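You operate a simulated robot arm through the tools that you are given. There is no shell and no other tool. Be economical: measure what you need, move in short steps, check, and stop when the job is done.

The job below is to be done with a simulated robot arm. You get a single attempt, and the scene is never put back.

## Task
Clamp the thin slat, sand the old paint off it and free the clamp.
Fine: sanding block back on its spot.

The check looks at the end state, three seconds after you hand in, the way a careful person would. Anything else that was tipped, shoved, dropped, spilled or broken makes it a failure.

## Robot
A 7-joint arm with a two-finger parallel gripper, fixed in place. Base frame: the origin is at the foot of the arm, x ahead of it, y to its left, z up; the work surface is at about z = 0. Readings come in mm, degrees, newtons and seconds.
With the tool pointing down near the work surface it reaches from about 220 to 580 mm from the base axis. Its first joint turns from -66.0 to 66.0 degrees. Payload 2.5 kg.
The tool frame sits at the grasp point between the pads (the TCP): z along the fingers, y along the line on which they close. The tips reach 23 mm beyond it. The gripper opens to 94 mm. The fingers are 38 mm wide and 10 mm thick; the gripper's body (54 by 96 mm) begins 39 mm behind the TCP.
Orientation is that of the tool frame in the base frame, as a unit quaternion [w, x, y, z]. With the fingers straight down and closing along the base's y, the tool's x points along the base's -x, its y along +y and its z along -z.

## Interface
- The arm moves only by the tool jog_arm. Its argument "targets" is one flat list of numbers, 7 for each row, row after row: the shift along the tool's x, y, z in mm, then the turn, a rotation vector about the tool's x, y, z in rad, then the opening, from 0 (shut) to 1 (fully open). In form: [x, y, z, wx, wy, wz, jaw, x, y, z, wx, wy, wz, jaw, ...]. A call has 1 to 20 rows; each row is the pose to reach, as a shift and turn from the pose commanded when the call began, along the tool's axes at that moment. Each row takes 0.2 s and may step no farther than 50 mm and 8.6 degrees from the row before; otherwise, or with a gripper value out of range, the whole call is refused. Where a pose cannot be reached the arm comes as near as it can. A force on the tool above 40 N (or 10 N above the force at the start of the call, whichever is more), or a blocked arm, ends the call early, and 0.2 s more pass. The fingers move at their own pace (about 108 mm/s each) and stop on an object; they squeeze with about 37 N. The grip force told is the motor's: it shows also when the fingers shut on nothing. Time passes only in rows, and 0.2 s behind the last, so rows that repeat a pose let the fingers close. It gives the time, the measured TCP pose, the force on the tool (base axes), the opening and the grip force at its end, in the units of the frame above (readings bear some noise), and new pictures: "pictures" is both (left out), scene, wrist or none.
- Cameras (640 x 400 px; columns grow to the right, rows downward): "scene" is fixed at [128.2, -413.8, 539.8]; the picture's right is [0.73, -0.68, 0.00], its down [-0.41, -0.44, -0.80] and it looks along [0.54, 0.58, -0.61] (base axes); focal length 296 px, centre (320, 200). "wrist" rides on the gripper at [-39, 0, -44] in the tool frame; the picture's right is [0.00, -1.00, 0.00], its down [0.97, 0.00, -0.24] and it looks along [0.24, 0.00, 0.97] (tool axes); focal length 218 px, centre (320, 200).
- measure_at(camera, pixels): for up to 12 pixels [column, row] of the newest picture of that camera ("zoom" is the newest enlarged one), the place [x, y, z] in the base frame of the surface seen there, good to about 2 mm. No time passes.
- close_up(camera, box): a new picture of the part [left, top, right, bottom] of that camera's present view, enlarged. No time passes.
- hand_in(): hands the job in; it is judged then, once.

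Keep the steps short. Do not move on a guess: measure, check each grasp and each placing, and mend mistakes. In all there are 80 turns and 120 pictures (those below and enlarged ones count). Leave the gripper open and the arm clear of the work at the hand-in unless told otherwise, and finish with a single line.

The tools are called after "Call:" as a command line: name --argument value ..., lists and objects as JSON in quotes. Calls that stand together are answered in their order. jog_arm: Moves the arm, as the interface text tells. Its arguments: {"type":"object","properties":{"targets":{"type":"array"},"pictures":{"type":"string","enum":["both","scene","wrist","none"]}},"required":["targets"]} The other tools are called the same way: measure_at (camera, pixels) gives the place of the surface under pixels of a picture; close_up (camera, box) takes an enlarged picture of a part of a camera's view; hand_in () hands the job in.

At the start:

```text
clock: 0.0
position: [325.9, -2.6, 343.7]
orientation: [-0.001, 0.0, 1.0, 0.001]
ft_force: [-0.4, 0.7, 0.3]
opening: 93.9
finger_force: 0.1
```

scene: 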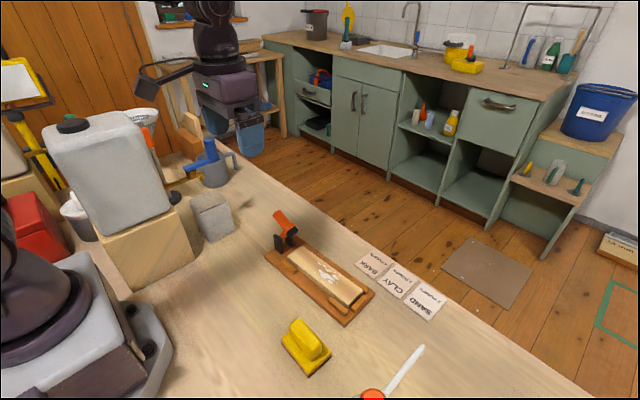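
wrist: 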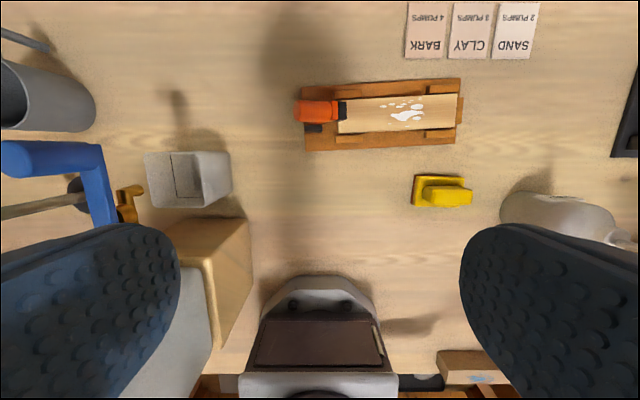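

I see the slat in its tray with an orange toggle clamp at its left end and the yellow sanding block in front. I'll enlarge both first.

Call:
close_up --camera "scene" --box '[250, 200, 390, 330]'

Call:
close_up --camera "wrist" --box '[280, 60, 500, 220]'

Call:
close_up --camera "scene" --box '[270, 300, 450, 400]'

Call:
measure_at --camera "wrist" --pixels '[[310, 110], [330, 110], [342, 110], [350, 115], [400, 115], [455, 112], [405, 86], [405, 142], [430, 190], [450, 196], [418, 182], [416, 203]]'

```text
3.08 times, centred on (320, 265) of scene
```

zoom: 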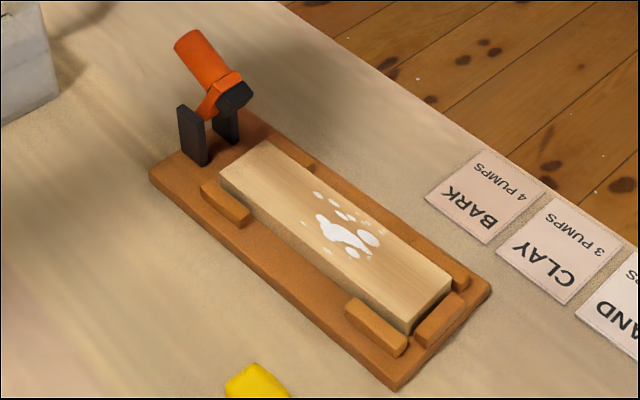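

```text
2.50 times, centred on (390, 140) of wrist
```

zoom: 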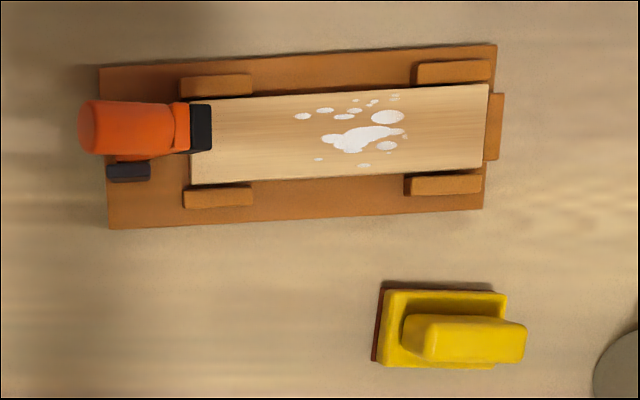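

```text
3.56 times, centred on (360, 350) of scene
```

zoom: 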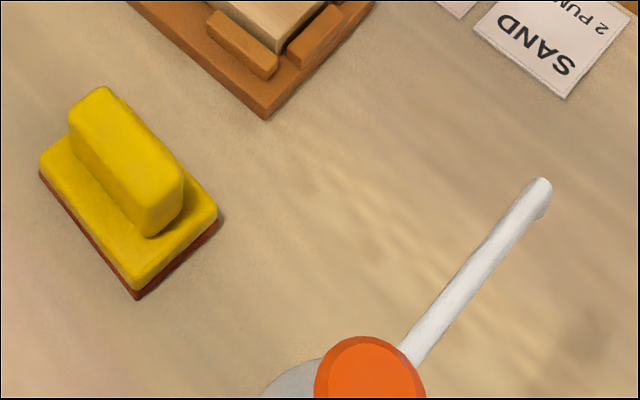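

```text
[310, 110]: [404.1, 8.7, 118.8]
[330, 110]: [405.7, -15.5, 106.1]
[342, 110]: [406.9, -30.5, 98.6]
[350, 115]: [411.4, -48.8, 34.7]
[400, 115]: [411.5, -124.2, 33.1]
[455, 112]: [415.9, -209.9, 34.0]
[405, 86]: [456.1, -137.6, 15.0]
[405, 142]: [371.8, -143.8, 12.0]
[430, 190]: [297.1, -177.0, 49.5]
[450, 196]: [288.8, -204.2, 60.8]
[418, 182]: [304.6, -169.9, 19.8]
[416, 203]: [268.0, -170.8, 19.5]
```

The slat's top is near z 34, and the clamp's lever is raised. I need the lever's geometry, so I'll enlarge it and measure.

Call:
close_up --camera "scene" --box '[264, 203, 320, 259]'

Call:
close_up --camera "wrist" --box '[290, 85, 370, 145]'

Call:
measure_at --camera "scene" --pixels '[[294, 212], [280, 214], [285, 222], [295, 229], [302, 231], [297, 236], [281, 242], [291, 238], [300, 243], [279, 252], [300, 233], [297, 227]]'

```text
7.14 times, centred on (292, 231) of scene
```

zoom: 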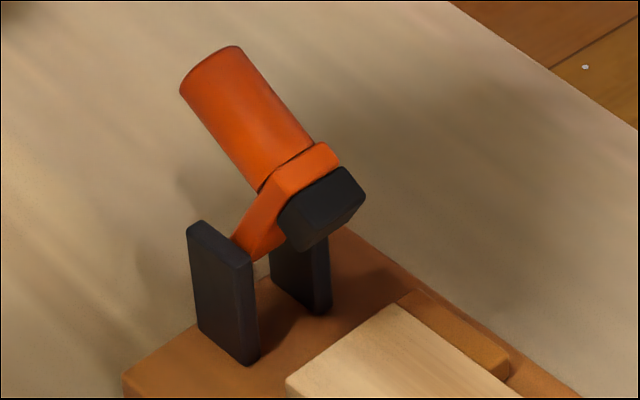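

```text
6.67 times, centred on (330, 115) of wrist
```

zoom: 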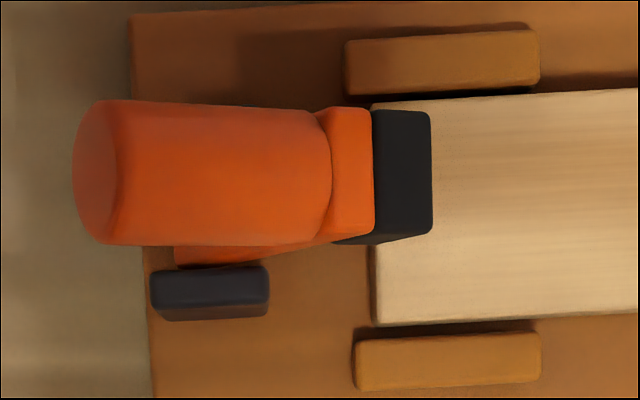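

```text
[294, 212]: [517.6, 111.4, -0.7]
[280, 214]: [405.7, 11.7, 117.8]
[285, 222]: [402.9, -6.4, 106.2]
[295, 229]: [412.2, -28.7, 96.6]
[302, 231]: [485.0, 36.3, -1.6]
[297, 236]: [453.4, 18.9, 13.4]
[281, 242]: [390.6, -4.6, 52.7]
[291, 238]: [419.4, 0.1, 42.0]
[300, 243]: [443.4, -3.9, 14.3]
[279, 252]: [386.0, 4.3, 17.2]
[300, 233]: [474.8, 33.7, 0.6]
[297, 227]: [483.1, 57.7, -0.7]
```

The lever pivots between the black posts near (405, 2, 45). Its handle leans back to about (405, 15, 120), and the black pad sits on the slat side. Pushing the handle toward -y should swing the pad down. I'll shut the fingers, move to the +y side of the handle, stay high and look.

Call:
jog_arm --targets '[-40, 30, 0, 0, 0, 0, 0, -80, 60, 0, 0, 0, 0, 0, -80, 60, 50, 0, 0, 0, 0, -80, 60, 100, 0, 0, 0, 0, -80, 60, 150, 0, 0, 0, 0, -80, 60, 150, 0, 0, 0, 0]'

```text
clock: 1.4
position: [405.3, 55.7, 192.9]
orientation: [0.0, 0.0, 1.0, -0.001]
ft_force: [0.1, -0.6, 0.1]
opening: 0.1
finger_force: 37.1
```

scene: 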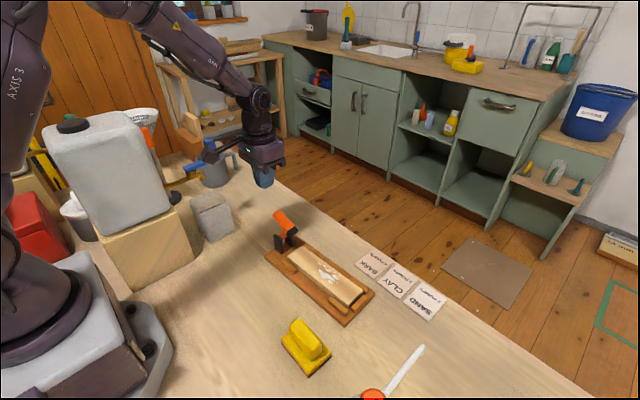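
wrist: 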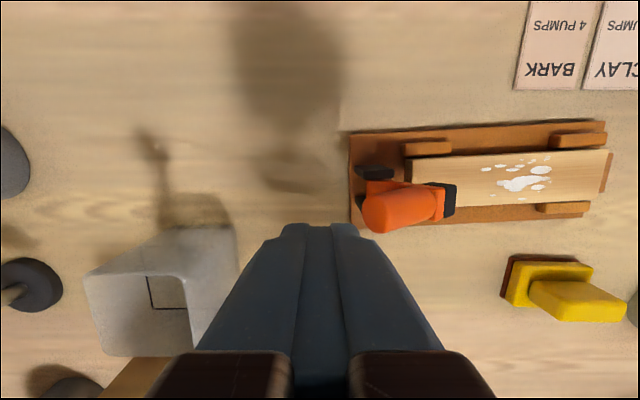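

The fingers are beside the handle. I'll measure its end, and check clearance to the grey cube on the left before lowering.

Call:
measure_at --camera "wrist" --pixels '[[366, 212], [375, 215], [400, 195], [430, 190], [448, 195], [225, 240], [150, 265], [375, 170], [230, 290], [380, 190]]'

```text
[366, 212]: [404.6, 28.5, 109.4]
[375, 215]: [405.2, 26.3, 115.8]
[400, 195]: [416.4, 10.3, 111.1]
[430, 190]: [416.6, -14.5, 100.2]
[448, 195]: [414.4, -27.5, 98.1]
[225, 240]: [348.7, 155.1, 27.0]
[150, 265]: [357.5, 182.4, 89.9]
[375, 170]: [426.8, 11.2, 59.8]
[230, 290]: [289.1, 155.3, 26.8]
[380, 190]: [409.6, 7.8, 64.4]
```

The handle's end is at about (405, 28, 112), and the cube is well clear (y over 150). I'll lower 75 mm beside it, then push gently toward -y.

Call:
jog_arm --targets '[0, 0, 40, 0, 0, 0, 0, 0, 0, 75, 0, 0, 0, 0, 0, -10, 75, 0, 0, 0, 0, 0, -16, 75, 0, 0, 0, 0, 0, -22, 75, 0, 0, 0, 0, 0, -28, 76, 0, 0, 0, 0, 0, -34, 78, 0, 0, 0, 0, 0, -40, 80, 0, 0, 0, 0]'

```text
clock: 3.2
position: [406.6, 17.3, 111.9]
orientation: [0.0, 0.0, 1.0, 0.0]
ft_force: [-0.3, 0.5, 2.3]
opening: 0.1
finger_force: 37.6
```

scene: 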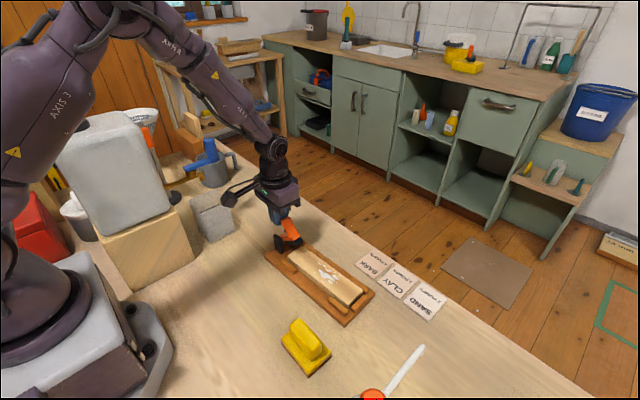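
wrist: 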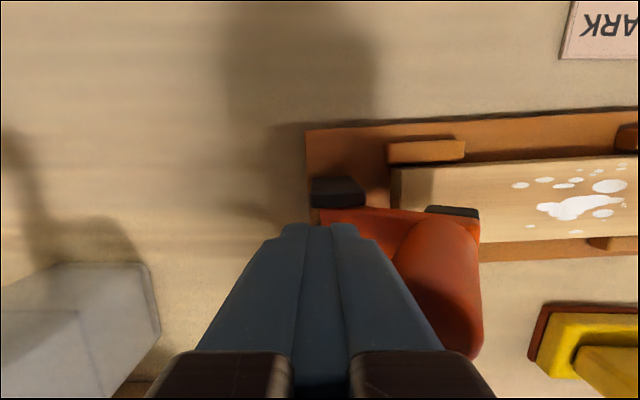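

The lever swings with about 2 N. I'll carry on pushing and watch the force.

Call:
jog_arm --targets '[0, -6, 3, 0, 0, 0, 0, 0, -12, 6, 0, 0, 0, 0, 0, -18, 9, 0, 0, 0, 0, 0, -24, 12, 0, 0, 0, 0, 0, -30, 14, 0, 0, 0, 0]'

Call:
close_up --camera "scene" --box '[250, 190, 350, 290]'

```text
clock: 4.4
position: [406.6, -13.1, 99.3]
orientation: [0.0, 0.0, 1.0, 0.0]
ft_force: [-1.0, 0.3, 0.3]
opening: 0.3
finger_force: 37.1
```

scene: 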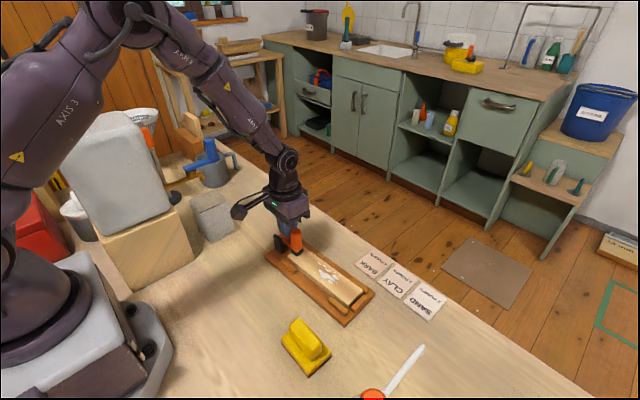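
wrist: 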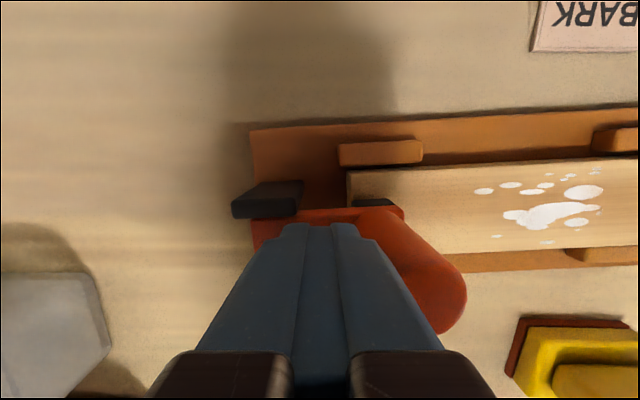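

```text
4.00 times, centred on (300, 240) of scene
```

zoom: 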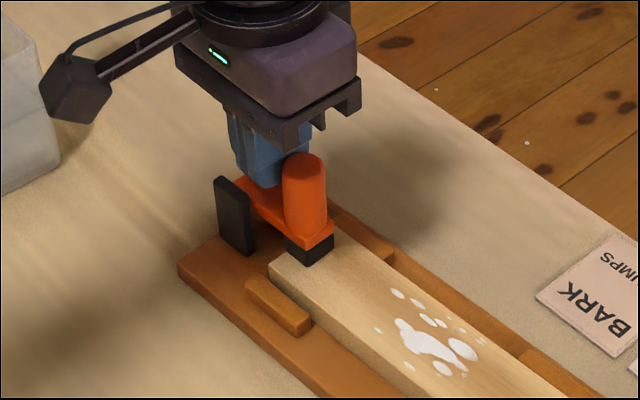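

The pad is near the slat and the handle almost upright. I'll keep pushing in small steps until it resists.

Call:
jog_arm --targets '[0, -3, 0, 0, 0, 0, 0, 0, -6, 0, 0, 0, 0, 0, 0, -9, 0, 0, 0, 0, 0, 0, -12, 0, 0, 0, 0, 0]'

Call:
close_up --camera "scene" --box '[265, 205, 325, 265]'

```text
clock: 5.4
position: [404.9, -24.2, 98.6]
orientation: [0.001, 0.0, 1.0, 0.0]
ft_force: [-0.3, 9.8, 0.7]
opening: 0.1
finger_force: 37.2
```

scene: 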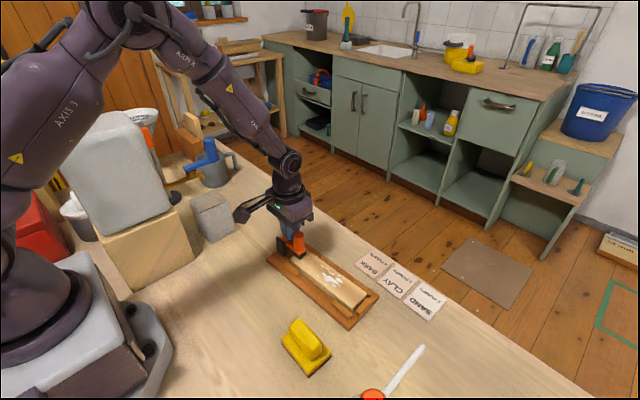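
wrist: 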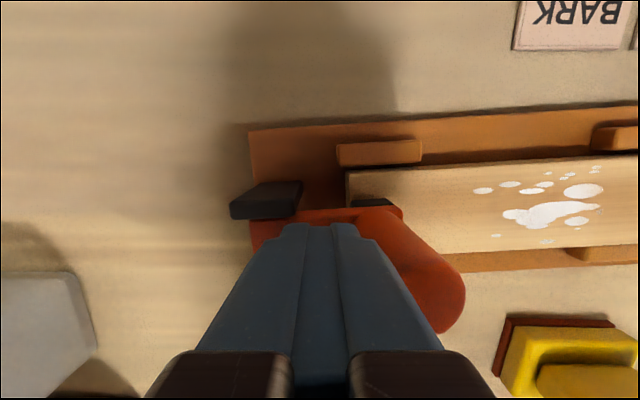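

```text
6.67 times, centred on (295, 235) of scene
```

zoom: 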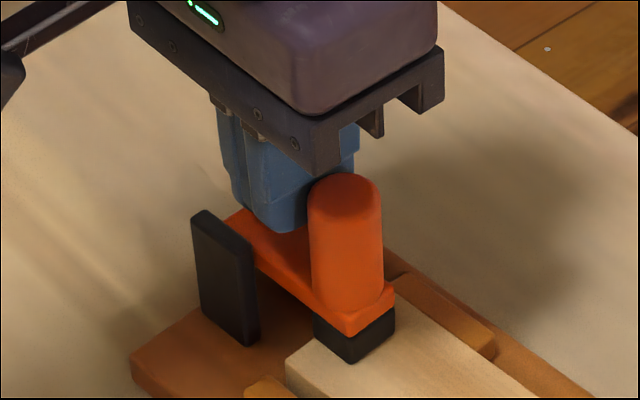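

Force rose to about 10 N, and the wrist view relative to the lever did not change. So the clamp was already shut and the whole fixture slid about 10 mm toward -y. I'll back off, check that the lever stays, and measure the slide so I can undo it.

Call:
jog_arm --targets '[0, 15, 0, 0, 0, 0, 0, 0, 30, 0, 0, 0, 0, 0, 0, 40, -50, 0, 0, 0, 0, 0, 40, -100, 0, 0, 0, 0, 40, 40, -140, 0, 0, 0, 0, 80, 40, -180, 0, 0, 0, 0, 80, 20, -220, 0, 0, 0, 0]'

Call:
close_up --camera "scene" --box '[250, 200, 390, 330]'

```text
refused: row 3 steps farther than a row can; nothing moved
```

```text
3.08 times, centred on (320, 265) of scene
```

zoom: 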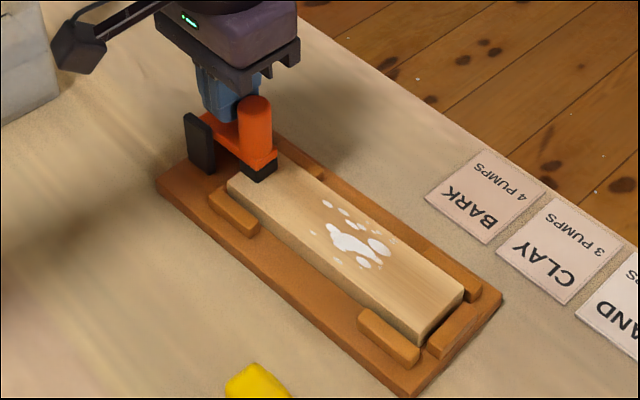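

One row was too long, so nothing moved. I'll repeat with shorter steps.

Call:
jog_arm --targets '[0, 15, 0, 0, 0, 0, 0, 0, 30, 0, 0, 0, 0, 0, 0, 40, -40, 0, 0, 0, 0, 0, 40, -85, 0, 0, 0, 0, 30, 40, -120, 0, 0, 0, 0, 60, 30, -155, 0, 0, 0, 0, 80, 20, -195, 0, 0, 0, 0, 80, 20, -220, 0, 0, 0, 0]'

Call:
close_up --camera "scene" --box '[250, 200, 390, 330]'

Call:
close_up --camera "wrist" --box '[280, 60, 500, 220]'

```text
clock: 7.2
position: [327.3, -3.4, 321.0]
orientation: [0.0, -0.001, 1.0, 0.0]
ft_force: [-0.6, 0.6, 0.5]
opening: 0.0
finger_force: 37.5
```

scene: 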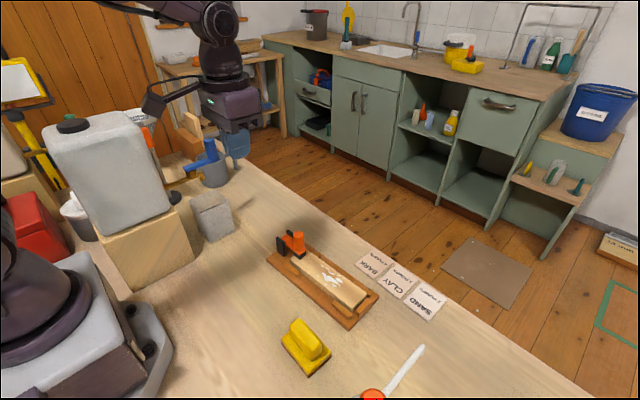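
wrist: 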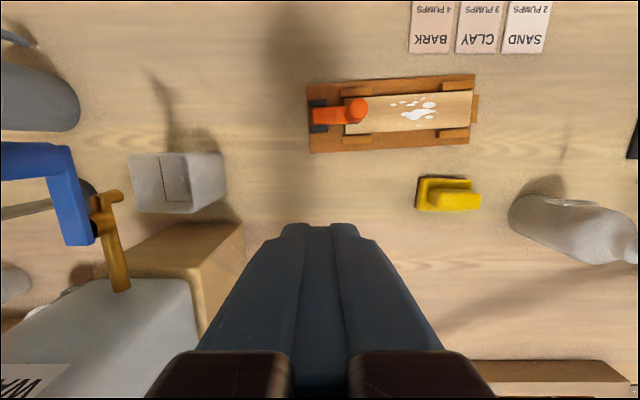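

```text
3.08 times, centred on (320, 265) of scene
```

zoom: 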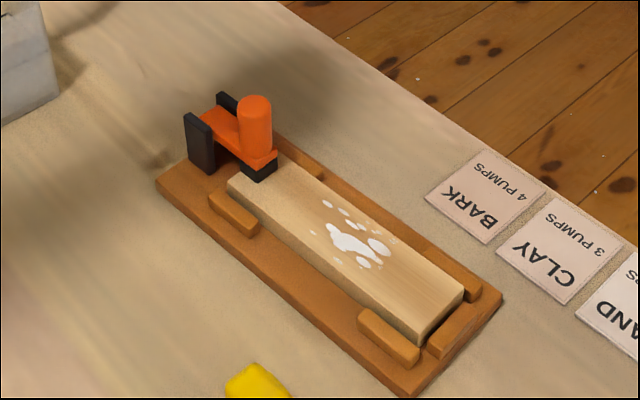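

```text
2.50 times, centred on (390, 140) of wrist
```

zoom: 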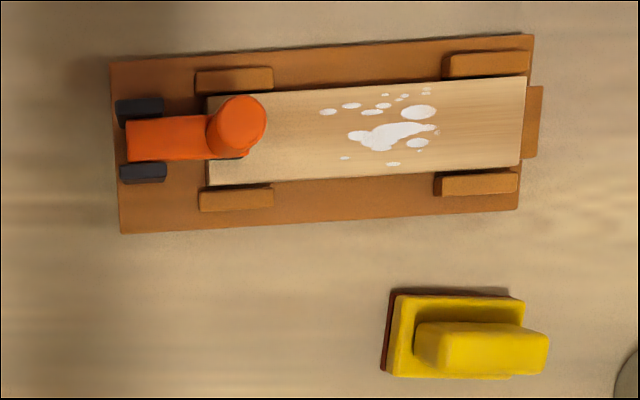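

The lever holds closed with the pad on the slat. Next is the block, so I'll measure its handle, base and neighbours, plus the fixture's corners.

Call:
measure_at --camera "wrist" --pixels '[[436, 192], [455, 195], [476, 202], [455, 207], [422, 185], [422, 208], [419, 206], [450, 182], [555, 215], [525, 210], [600, 235], [350, 112]]'

Call:
measure_at --camera "scene" --pixels '[[296, 322], [303, 335], [318, 355], [326, 350], [297, 350], [309, 374], [285, 343], [360, 295], [341, 325], [414, 352], [372, 394], [346, 306]]'

Call:
close_up --camera "scene" --box '[270, 310, 342, 382]'

```text
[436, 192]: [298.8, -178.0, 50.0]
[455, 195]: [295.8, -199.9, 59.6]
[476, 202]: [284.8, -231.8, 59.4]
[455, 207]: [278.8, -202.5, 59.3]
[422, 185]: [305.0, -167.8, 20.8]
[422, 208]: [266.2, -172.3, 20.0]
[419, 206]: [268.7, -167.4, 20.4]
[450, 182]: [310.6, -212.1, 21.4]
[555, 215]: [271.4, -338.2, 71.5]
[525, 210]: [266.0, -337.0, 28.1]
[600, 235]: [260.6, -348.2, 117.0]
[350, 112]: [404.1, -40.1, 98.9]
```

```text
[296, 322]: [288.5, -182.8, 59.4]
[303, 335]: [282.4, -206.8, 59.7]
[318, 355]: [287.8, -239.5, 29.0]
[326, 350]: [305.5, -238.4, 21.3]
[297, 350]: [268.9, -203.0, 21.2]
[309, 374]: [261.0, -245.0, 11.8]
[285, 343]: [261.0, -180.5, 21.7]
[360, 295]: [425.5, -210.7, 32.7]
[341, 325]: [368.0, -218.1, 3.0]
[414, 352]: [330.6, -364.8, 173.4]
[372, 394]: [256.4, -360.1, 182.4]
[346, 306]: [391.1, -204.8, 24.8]
```

```text
5.56 times, centred on (306, 346) of scene
```

zoom: 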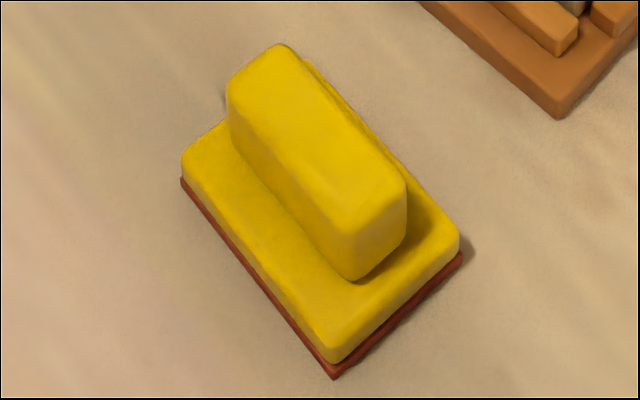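

I'll refine the block's yaw and centre from this enlargement.

Call:
measure_at --camera "zoom" --pixels '[[240, 90], [285, 55], [350, 220], [395, 190], [187, 170], [332, 352], [452, 245], [300, 130], [183, 185], [333, 375], [460, 258]]'

```text
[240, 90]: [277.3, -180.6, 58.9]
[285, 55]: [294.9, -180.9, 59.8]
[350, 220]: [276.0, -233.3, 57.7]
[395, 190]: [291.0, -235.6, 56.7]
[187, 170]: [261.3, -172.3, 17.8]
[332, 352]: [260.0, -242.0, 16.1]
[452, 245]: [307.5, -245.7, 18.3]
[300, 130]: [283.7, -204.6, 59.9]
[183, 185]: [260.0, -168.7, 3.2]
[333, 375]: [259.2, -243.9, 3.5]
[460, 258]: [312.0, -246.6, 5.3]
```

The block is centred near (285, -207), turned about -2.5°. Its handle is about 17 mm wide along x, with the top at z 60. I'll open, turn the tool 92.5° so the fingers close along x, and come over it at z about 145.

Call:
jog_arm --targets '[3.5, -17, 0, 0, 0, 0.135, 1, 7, -34, 0, 0, 0, 0.27, 1, 10.5, -51, 10, 0, 0, 0.405, 1, 14, -68, 25, 0, 0, 0.54, 1, 17.5, -85, 40, 0, 0, 0.675, 1, 21, -102, 60, 0, 0, 0.81, 1, 24.5, -119, 80, 0, 0, 0.945, 1, 28, -136, 100, 0, 0, 1.08, 1, 31.5, -153, 120, 0, 0, 1.215, 1, 35, -170, 140, 0, 0, 1.35, 1, 38.5, -187, 160, 0, 0, 1.485, 1, 42, -203.5, 176, 0, 0, 1.615, 1, 42, -203.5, 176, 0, 0, 1.615, 1]'

```text
clock: 10.0
position: [283.6, -207.9, 144.1]
orientation: [-0.001, 0.724, 0.69, 0.0]
ft_force: [-0.7, -0.4, 0.4]
opening: 93.9
finger_force: 0.2
```

scene: 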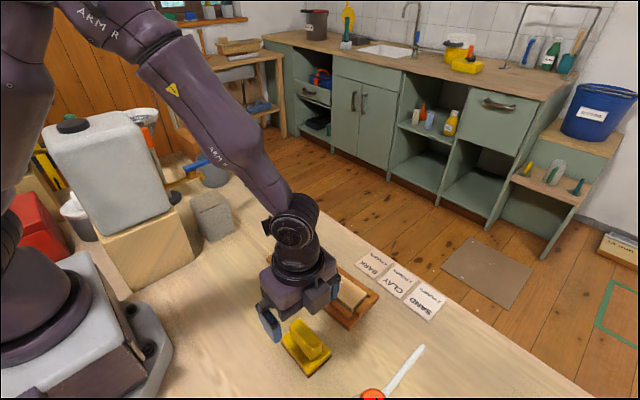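
wrist: 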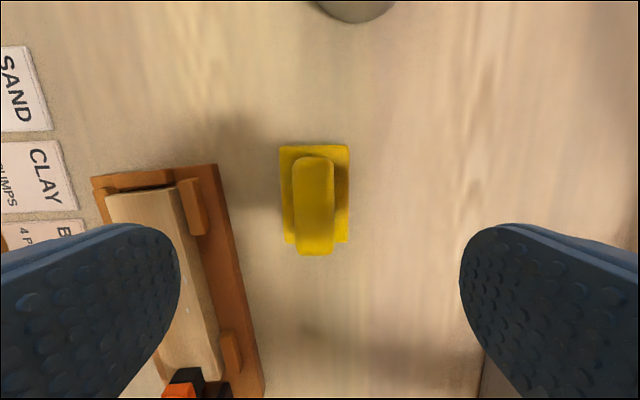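

The block is square to the jaws, with its handle about 3 mm to the left (+x). I'll centre on it, descend to TCP z 49 and close.

Call:
jog_arm --targets '[0, 3, 35, 0, 0, 0, 1, 0, 3, 70, 0, 0, 0, 1, 0, 3, 95, 0, 0, 0, 1, 0, 3, 95, 0, 0, 0, 0, 0, 3, 95, 0, 0, 0, 0, 0, 3, 95, 0, 0, 0, 0]'

```text
clock: 11.4
position: [286.2, -210.2, 46.4]
orientation: [0.0, 0.723, 0.691, 0.0]
ft_force: [0.8, 0.6, 0.2]
opening: 25.7
finger_force: 36.7
```

scene: 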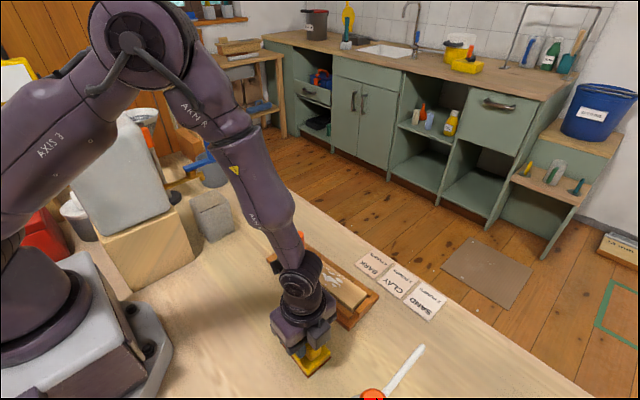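
wrist: 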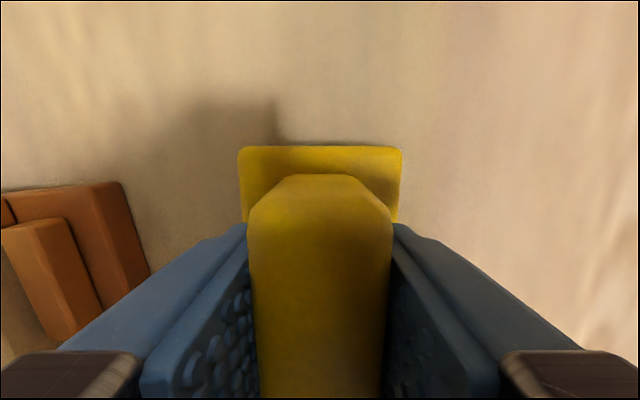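

The grip is firm at 25.7 mm. I'll lift straight up and check the hold.

Call:
jog_arm --targets '[0, 0, -10, 0, 0, 0, 0, 0, 0, -50, 0, 0, 0, 0, 0, 0, -100, 0, 0, 0, 0, 0, 0, -100, 0, 0, 0, 0]'

Call:
close_up --camera "scene" --box '[250, 200, 390, 330]'

```text
clock: 12.4
position: [288.5, -207.4, 148.7]
orientation: [0.0, 0.723, 0.691, 0.0]
ft_force: [-0.1, -0.1, -1.0]
opening: 25.6
finger_force: 37.2
```

scene: 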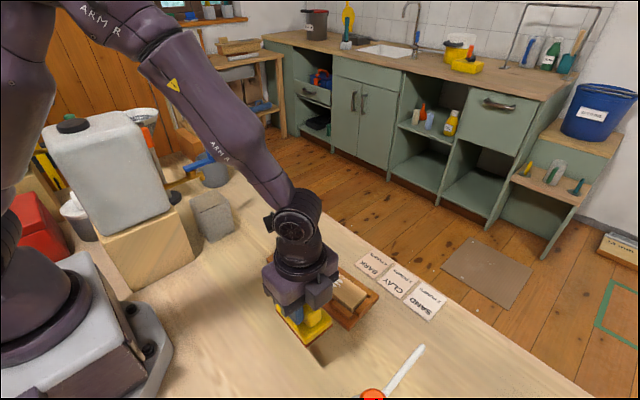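
wrist: 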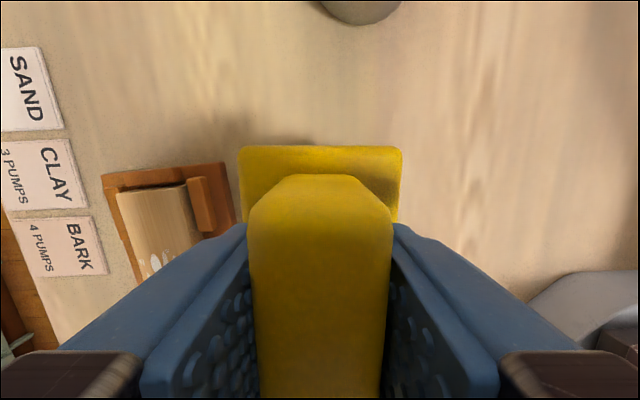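

```text
3.08 times, centred on (320, 265) of scene
```

zoom: 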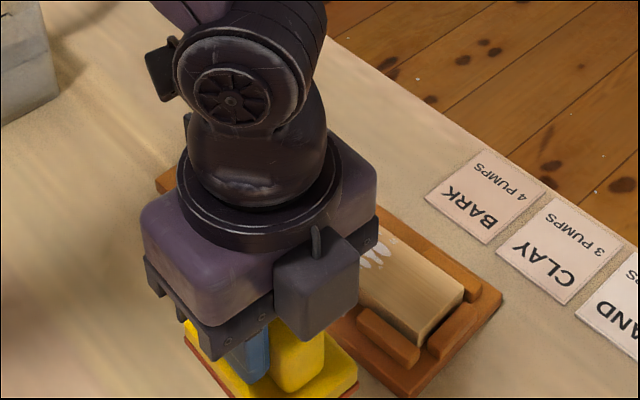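

The block is held. Now I'll measure the visible slat and fixture edges to fix the slat's line.

Call:
measure_at --camera "zoom" --pixels '[[460, 290], [420, 333], [440, 310], [385, 243], [377, 258], [440, 265], [385, 335], [395, 345], [475, 285], [500, 303], [420, 300], [447, 340]]'

Call:
measure_at --camera "wrist" --pixels '[[120, 195], [185, 187], [192, 215], [205, 190], [133, 240], [112, 210], [232, 185], [152, 262]]'

```text
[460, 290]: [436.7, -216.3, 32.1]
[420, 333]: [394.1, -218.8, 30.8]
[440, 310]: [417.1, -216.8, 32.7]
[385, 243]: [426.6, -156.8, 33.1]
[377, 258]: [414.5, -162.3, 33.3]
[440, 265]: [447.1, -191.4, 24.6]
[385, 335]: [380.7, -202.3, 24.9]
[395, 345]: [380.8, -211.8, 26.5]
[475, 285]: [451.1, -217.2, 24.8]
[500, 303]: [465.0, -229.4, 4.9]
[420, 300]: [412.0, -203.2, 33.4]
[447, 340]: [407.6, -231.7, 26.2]
```

```text
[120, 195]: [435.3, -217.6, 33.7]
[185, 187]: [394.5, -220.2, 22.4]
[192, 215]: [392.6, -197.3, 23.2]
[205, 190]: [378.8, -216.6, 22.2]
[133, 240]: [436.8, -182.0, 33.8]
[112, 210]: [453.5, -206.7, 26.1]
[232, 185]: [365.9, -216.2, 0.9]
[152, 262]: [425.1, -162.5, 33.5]
```

The slat top is at z 33.5 with its centreline at x about 410.5 at y -135, turned about +3.6°. The paint spans y -100 to -168 and the guides are lower (z 25). I'll carry the block over the paint, align it, and stop about 18 mm above the slat.

Call:
jog_arm --targets '[20, 30, 0, 0, 0, -0.03, 0, 40, 60, 0, 0, 0, -0.06, 0, 60, 90, 0, 0, 0, -0.09, 0, 79.5, 119, 0, 0, 0, -0.108, 0, 79.5, 119, 30, 0, 0, -0.108, 0, 79.5, 119, 48, 0, 0, -0.108, 0, 79.5, 119, 48, 0, 0, -0.108, 0]'

Call:
close_up --camera "scene" --box '[250, 200, 390, 330]'

```text
clock: 14.0
position: [408.8, -133.0, 100.9]
orientation: [0.0, 0.684, 0.729, 0.0]
ft_force: [0.1, 0.2, -1.1]
opening: 25.6
finger_force: 37.3
```

scene: 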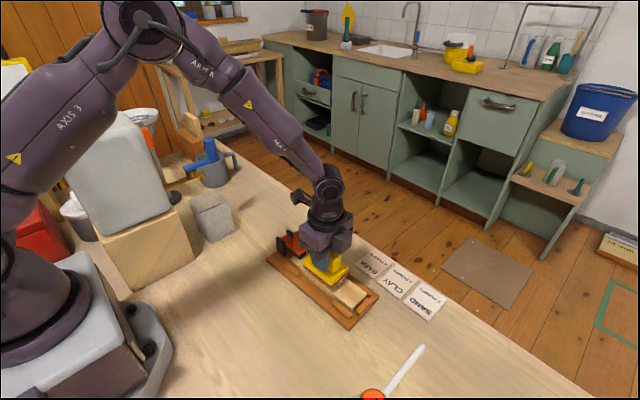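
wrist: 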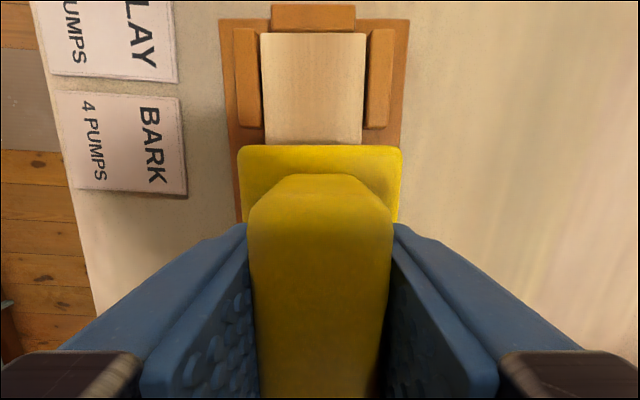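

```text
3.08 times, centred on (320, 265) of scene
```

zoom: 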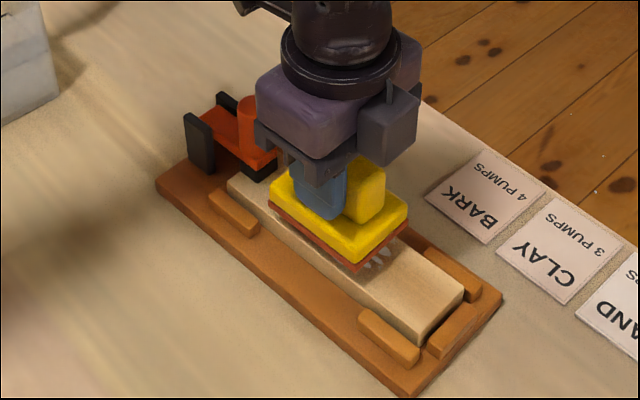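

The block lines up with the slat, which sits about 2 mm toward +x. I'll correct that and lower slowly until there's contact.

Call:
jog_arm --targets '[0, 2, 6, 0, 0, 0, 0, 0, 2, 12, 0, 0, 0, 0, 0, 2, 15, 0, 0, 0, 0, 0, 2, 17, 0, 0, 0, 0, 0, 2, 18, 0, 0, 0, 0]' --pictures "wrist"

```text
clock: 15.2
position: [409.9, -133.3, 82.0]
orientation: [0.0, 0.685, 0.729, 0.0]
ft_force: [0.1, -0.3, 0.0]
opening: 25.5
finger_force: 37.2
```

wrist: 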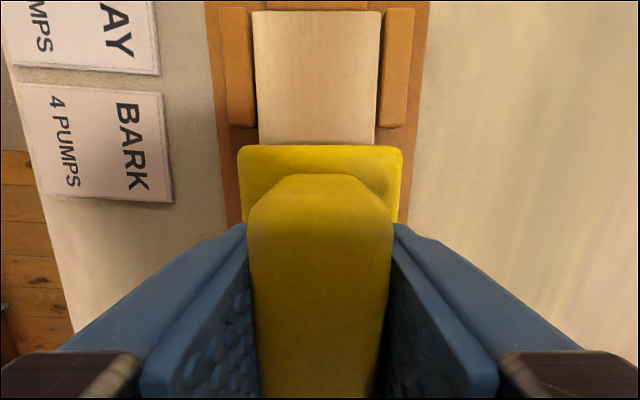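

Force went from -1.1 to 0, so contact is about to be made. I'll press on in 1 mm steps.

Call:
jog_arm --targets '[0, 0, 1, 0, 0, 0, 0, 0, 0, 2, 0, 0, 0, 0]' --pictures "none"

```text
clock: 15.8
position: [412.1, -134.6, 79.7]
orientation: [0.0, 0.684, 0.729, 0.0]
ft_force: [-0.3, 0.2, -1.2]
opening: 25.6
finger_force: 37.2
```

Call:
jog_arm --targets '[0, 0, 1, 0, 0, 0, 0, 0, 0, 2, 0, 0, 0, 0]' --pictures "none"

Call:
close_up --camera "scene" --box '[265, 225, 365, 305]'

```text
clock: 16.4
position: [410.8, -133.8, 79.3]
orientation: [0.001, 0.684, 0.729, 0.001]
ft_force: [-4.0, -0.8, 13.8]
opening: 25.7
finger_force: 36.6
```

```text
5.00 times, centred on (315, 265) of scene
```

zoom: 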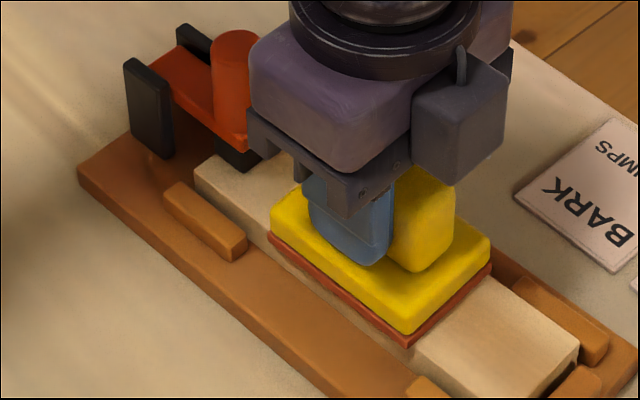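

Contact is made at 14 N. I'll ease off about 0.5 mm and take short strokes along the slat, watching force and fixture.

Call:
jog_arm --targets '[0, 0, -0.4, 0, 0, 0, 0, -6, 0, -0.4, 0, 0, 0, 0, -12, 0, -0.4, 0, 0, 0, 0, -18, 0, -0.4, 0, 0, 0, 0, -24, 0, -0.4, 0, 0, 0, 0, -18, 0, -0.4, 0, 0, 0, 0, -12, 0, -0.4, 0, 0, 0, 0, -6, 0, -0.4, 0, 0, 0, 0, 0, 0, -0.4, 0, 0, 0, 0, 5, 0, -0.4, 0, 0, 0, 0, 9, 0, -0.4, 0, 0, 0, 0]'

Call:
close_up --camera "scene" --box '[250, 200, 390, 330]'

```text
clock: 18.8
position: [411.2, -126.5, 79.6]
orientation: [0.002, 0.685, 0.729, 0.0]
ft_force: [1.2, -8.1, 21.3]
opening: 25.7
finger_force: 36.6
```

scene: 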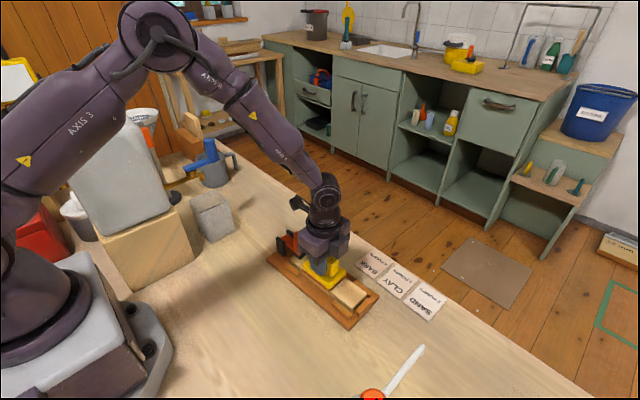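
wrist: 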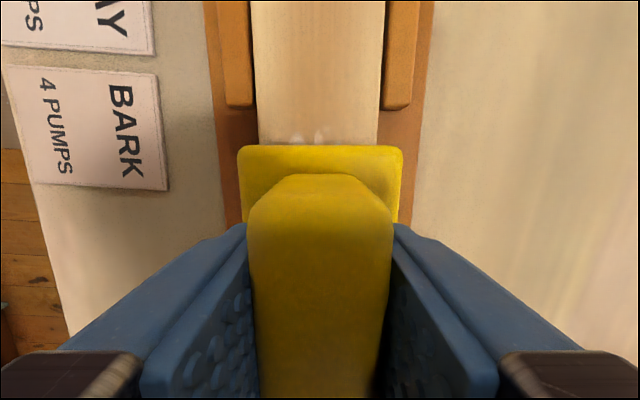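

```text
3.08 times, centred on (320, 265) of scene
```

zoom: 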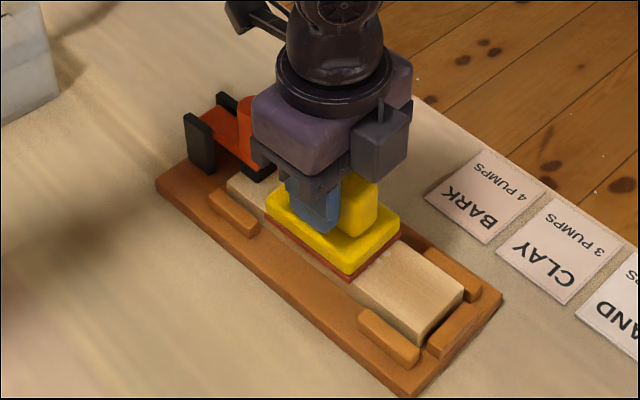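

The fixture held still and the paint is fading. More strokes.

Call:
jog_arm --targets '[-6, 0, 0, 0, 0, 0, 0, -13, 0, 0, 0, 0, 0, 0, -20, 0, 0, 0, 0, 0, 0, -27, 0, 0, 0, 0, 0, 0, -34, 0, 0, 0, 0, 0, 0, -27, 0, 0, 0, 0, 0, 0, -20, 0, 0, 0, 0, 0, 0, -13, 0, 0, 0, 0, 0, 0, -6, 0, 0, 0, 0, 0, 0, 0, 0, 0, 0, 0, 0, 0, -6, 0, 0, 0, 0, 0, 0, -13, 0, 0, 0, 0, 0, 0, -20, 0, 0, 0, 0, 0, 0, -27, 0, 0, 0, 0, 0, 0, -34, 0, 0, 0, 0, 0, 0, -27, 0, 0, 0, 0, 0, 0, -20, 0, 0, 0, 0, 0, 0, -13, 0, 0, 0, 0, 0, 0, -6, 0, 0, 0, 0, 0, 0, 0, 0, 0, 0, 0, 0, 0]' --pictures "wrist"

Call:
close_up --camera "scene" --box '[250, 200, 390, 330]'

```text
clock: 23.0
position: [410.1, -124.8, 78.5]
orientation: [0.001, 0.685, 0.729, 0.0]
ft_force: [1.5, -5.6, 12.4]
opening: 25.4
finger_force: 37.2
```

wrist: 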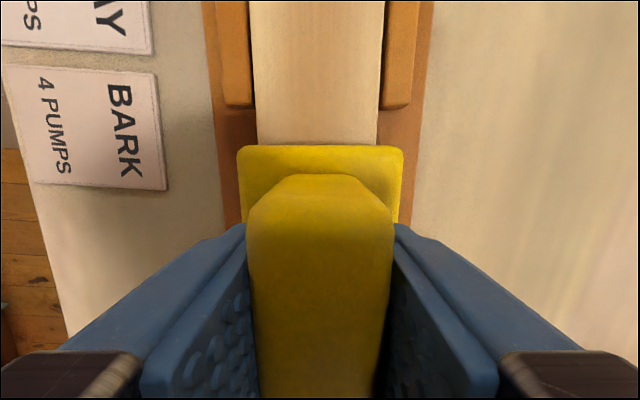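

```text
3.08 times, centred on (320, 265) of scene
```

zoom: 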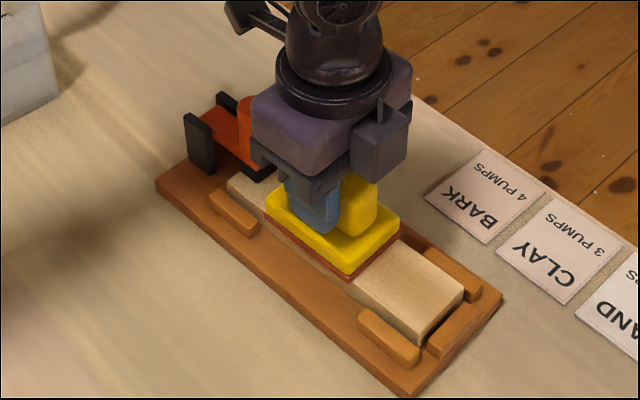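

Now I'll lift off and swing aside (block bottom well above the lever) so the slat can be seen.

Call:
jog_arm --targets '[0, 0, -10, 0, 0, 0, 0, 0, 0, -50, 0, 0, 0, 0, 0, 0, -90, 0, 0, 0, 0, 0, -20, -125, 0, 0, 0, 0, 35, -45, -125, 0, 0, 0, 0, 70, -73, -125, 0, 0, 0, 0, 105, -73, -125, 0, 0, 0, 0, 105, -73, -125, 0, 0, 0, 0]'

Call:
close_up --camera "scene" --box '[250, 200, 390, 330]'

```text
clock: 24.8
position: [332.4, -23.3, 204.5]
orientation: [0.001, 0.684, 0.729, 0.0]
ft_force: [0.3, 0.6, -0.7]
opening: 25.6
finger_force: 37.0
```

scene: 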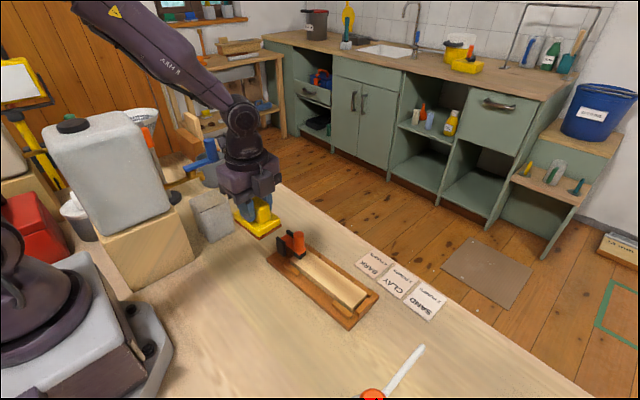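
wrist: 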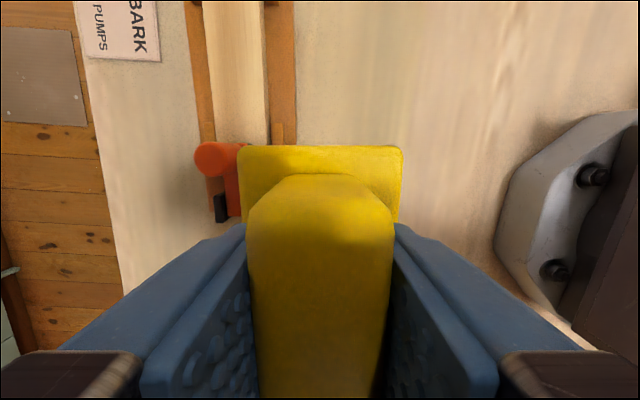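

```text
3.08 times, centred on (320, 265) of scene
```

zoom: 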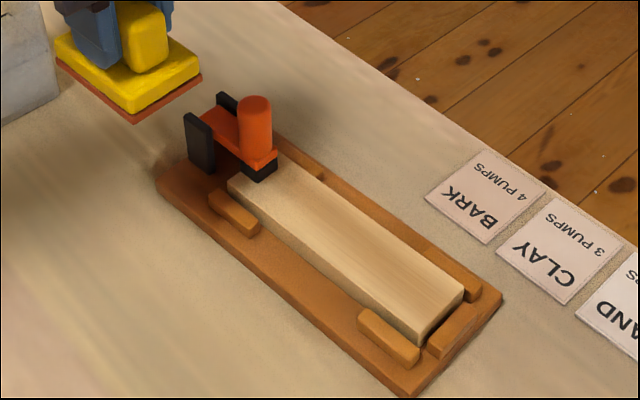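

The paint looks gone. One sharper look to be sure.

Call:
close_up --camera "scene" --box '[300, 248, 356, 304]'

```text
7.14 times, centred on (328, 276) of scene
```

zoom: 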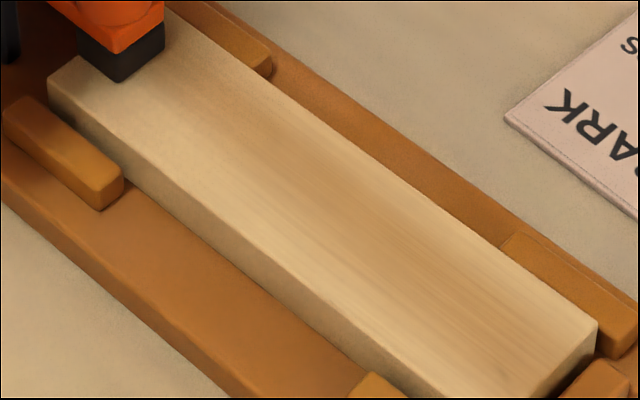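

The slat is clean all over. Now I'll return the block to its exact grasp pose (shift -180.2, -55.9, turn +0.108), first stopping 45 mm above the bench.

Call:
jog_arm --targets '[-45, -14, 0, 0, 0, 0.03, 0, -90, -28, 0, 0, 0, 0.06, 0, -135, -42, 0, 0, 0, 0.09, 0, -180.2, -55.9, 0, 0, 0, 0.108, 0, -180.2, -55.9, 40, 0, 0, 0.108, 0, -180.2, -55.9, 80, 0, 0, 0.108, 0, -180.2, -55.9, 110, 0, 0, 0.108, 0, -180.2, -55.9, 110, 0, 0, 0.108, 0]'

```text
clock: 26.6
position: [286.5, -207.0, 92.8]
orientation: [0.0, 0.722, 0.692, 0.0]
ft_force: [0.1, -0.4, -0.6]
opening: 25.5
finger_force: 37.3
```

scene: 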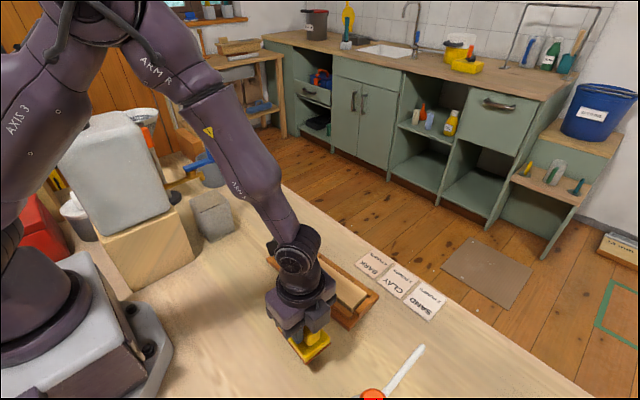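
wrist: 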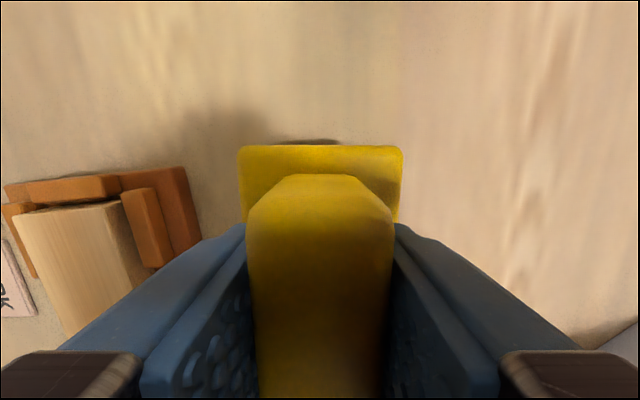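

Pose matches. I'll lower the last 45 mm slowly at the end.

Call:
jog_arm --targets '[0, 0, 30, 0, 0, 0, 0, 0, 0, 40, 0, 0, 0, 0, 0, 0, 43, 0, 0, 0, 0, 0, 0, 44.5, 0, 0, 0, 0, 0, 0, 45.2, 0, 0, 0, 0]'

Call:
close_up --camera "scene" --box '[270, 310, 342, 382]'

```text
clock: 27.8
position: [286.8, -207.5, 48.8]
orientation: [0.0, 0.723, 0.691, -0.001]
ft_force: [0.8, 0.0, -0.5]
opening: 25.6
finger_force: 37.0
```

scene: 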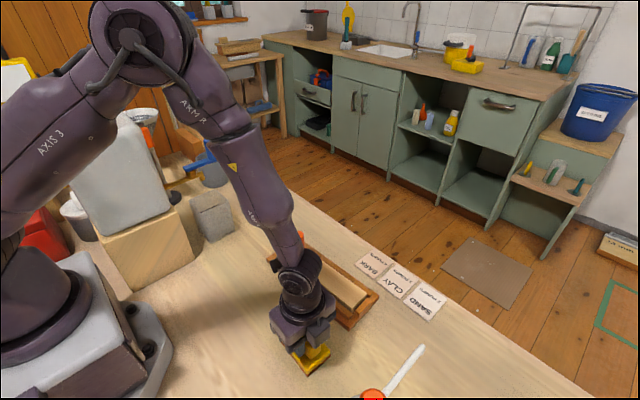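
wrist: 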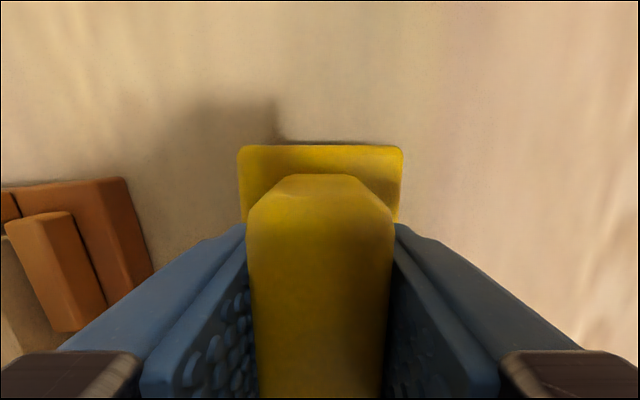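

```text
5.56 times, centred on (306, 346) of scene
```

zoom: 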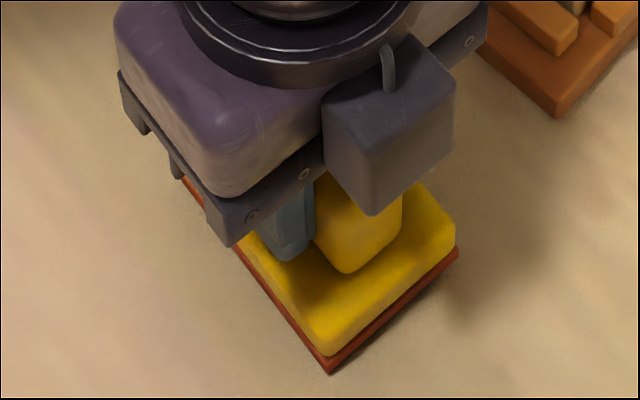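

The block is about 1 mm above or off its old outline (corner at (330,373), was (333,376)). I'll lower 1 mm more, checking force.

Call:
jog_arm --targets '[0, 0, 0.6, 0, 0, 0, 0, 0, 0, 1.2, 0, 0, 0, 0]' --pictures "none"

```text
clock: 28.4
position: [287.8, -207.6, 48.2]
orientation: [0.0, 0.723, 0.691, 0.001]
ft_force: [0.7, -0.1, -1.2]
opening: 25.3
finger_force: 36.8
```

Call:
jog_arm --targets '[0, 0, 0.7, 0, 0, 0, 0, 0, 0, 1.4, 0, 0, 0, 0]' --pictures "none"

Call:
close_up --camera "scene" --box '[270, 310, 342, 382]'

```text
clock: 29.0
position: [287.3, -207.9, 46.3]
orientation: [0.0, 0.722, 0.692, 0.001]
ft_force: [0.6, -0.1, -0.8]
opening: 25.4
finger_force: 36.8
```

```text
5.56 times, centred on (306, 346) of scene
```

zoom: 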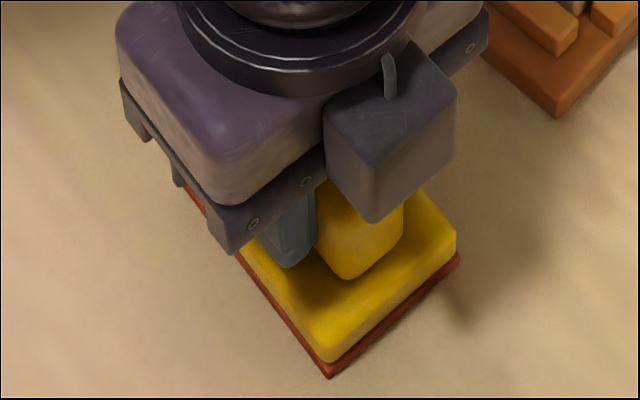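

Call:
jog_arm --targets '[0, 0, 0.5, 0, 0, 0, 0, 0, 0, 1, 0, 0, 0, 0]' --pictures "none"

```text
clock: 29.6
position: [285.7, -208.6, 45.5]
orientation: [-0.001, 0.723, 0.691, -0.001]
ft_force: [-6.0, 2.3, 21.9]
opening: 25.6
finger_force: 37.3
```

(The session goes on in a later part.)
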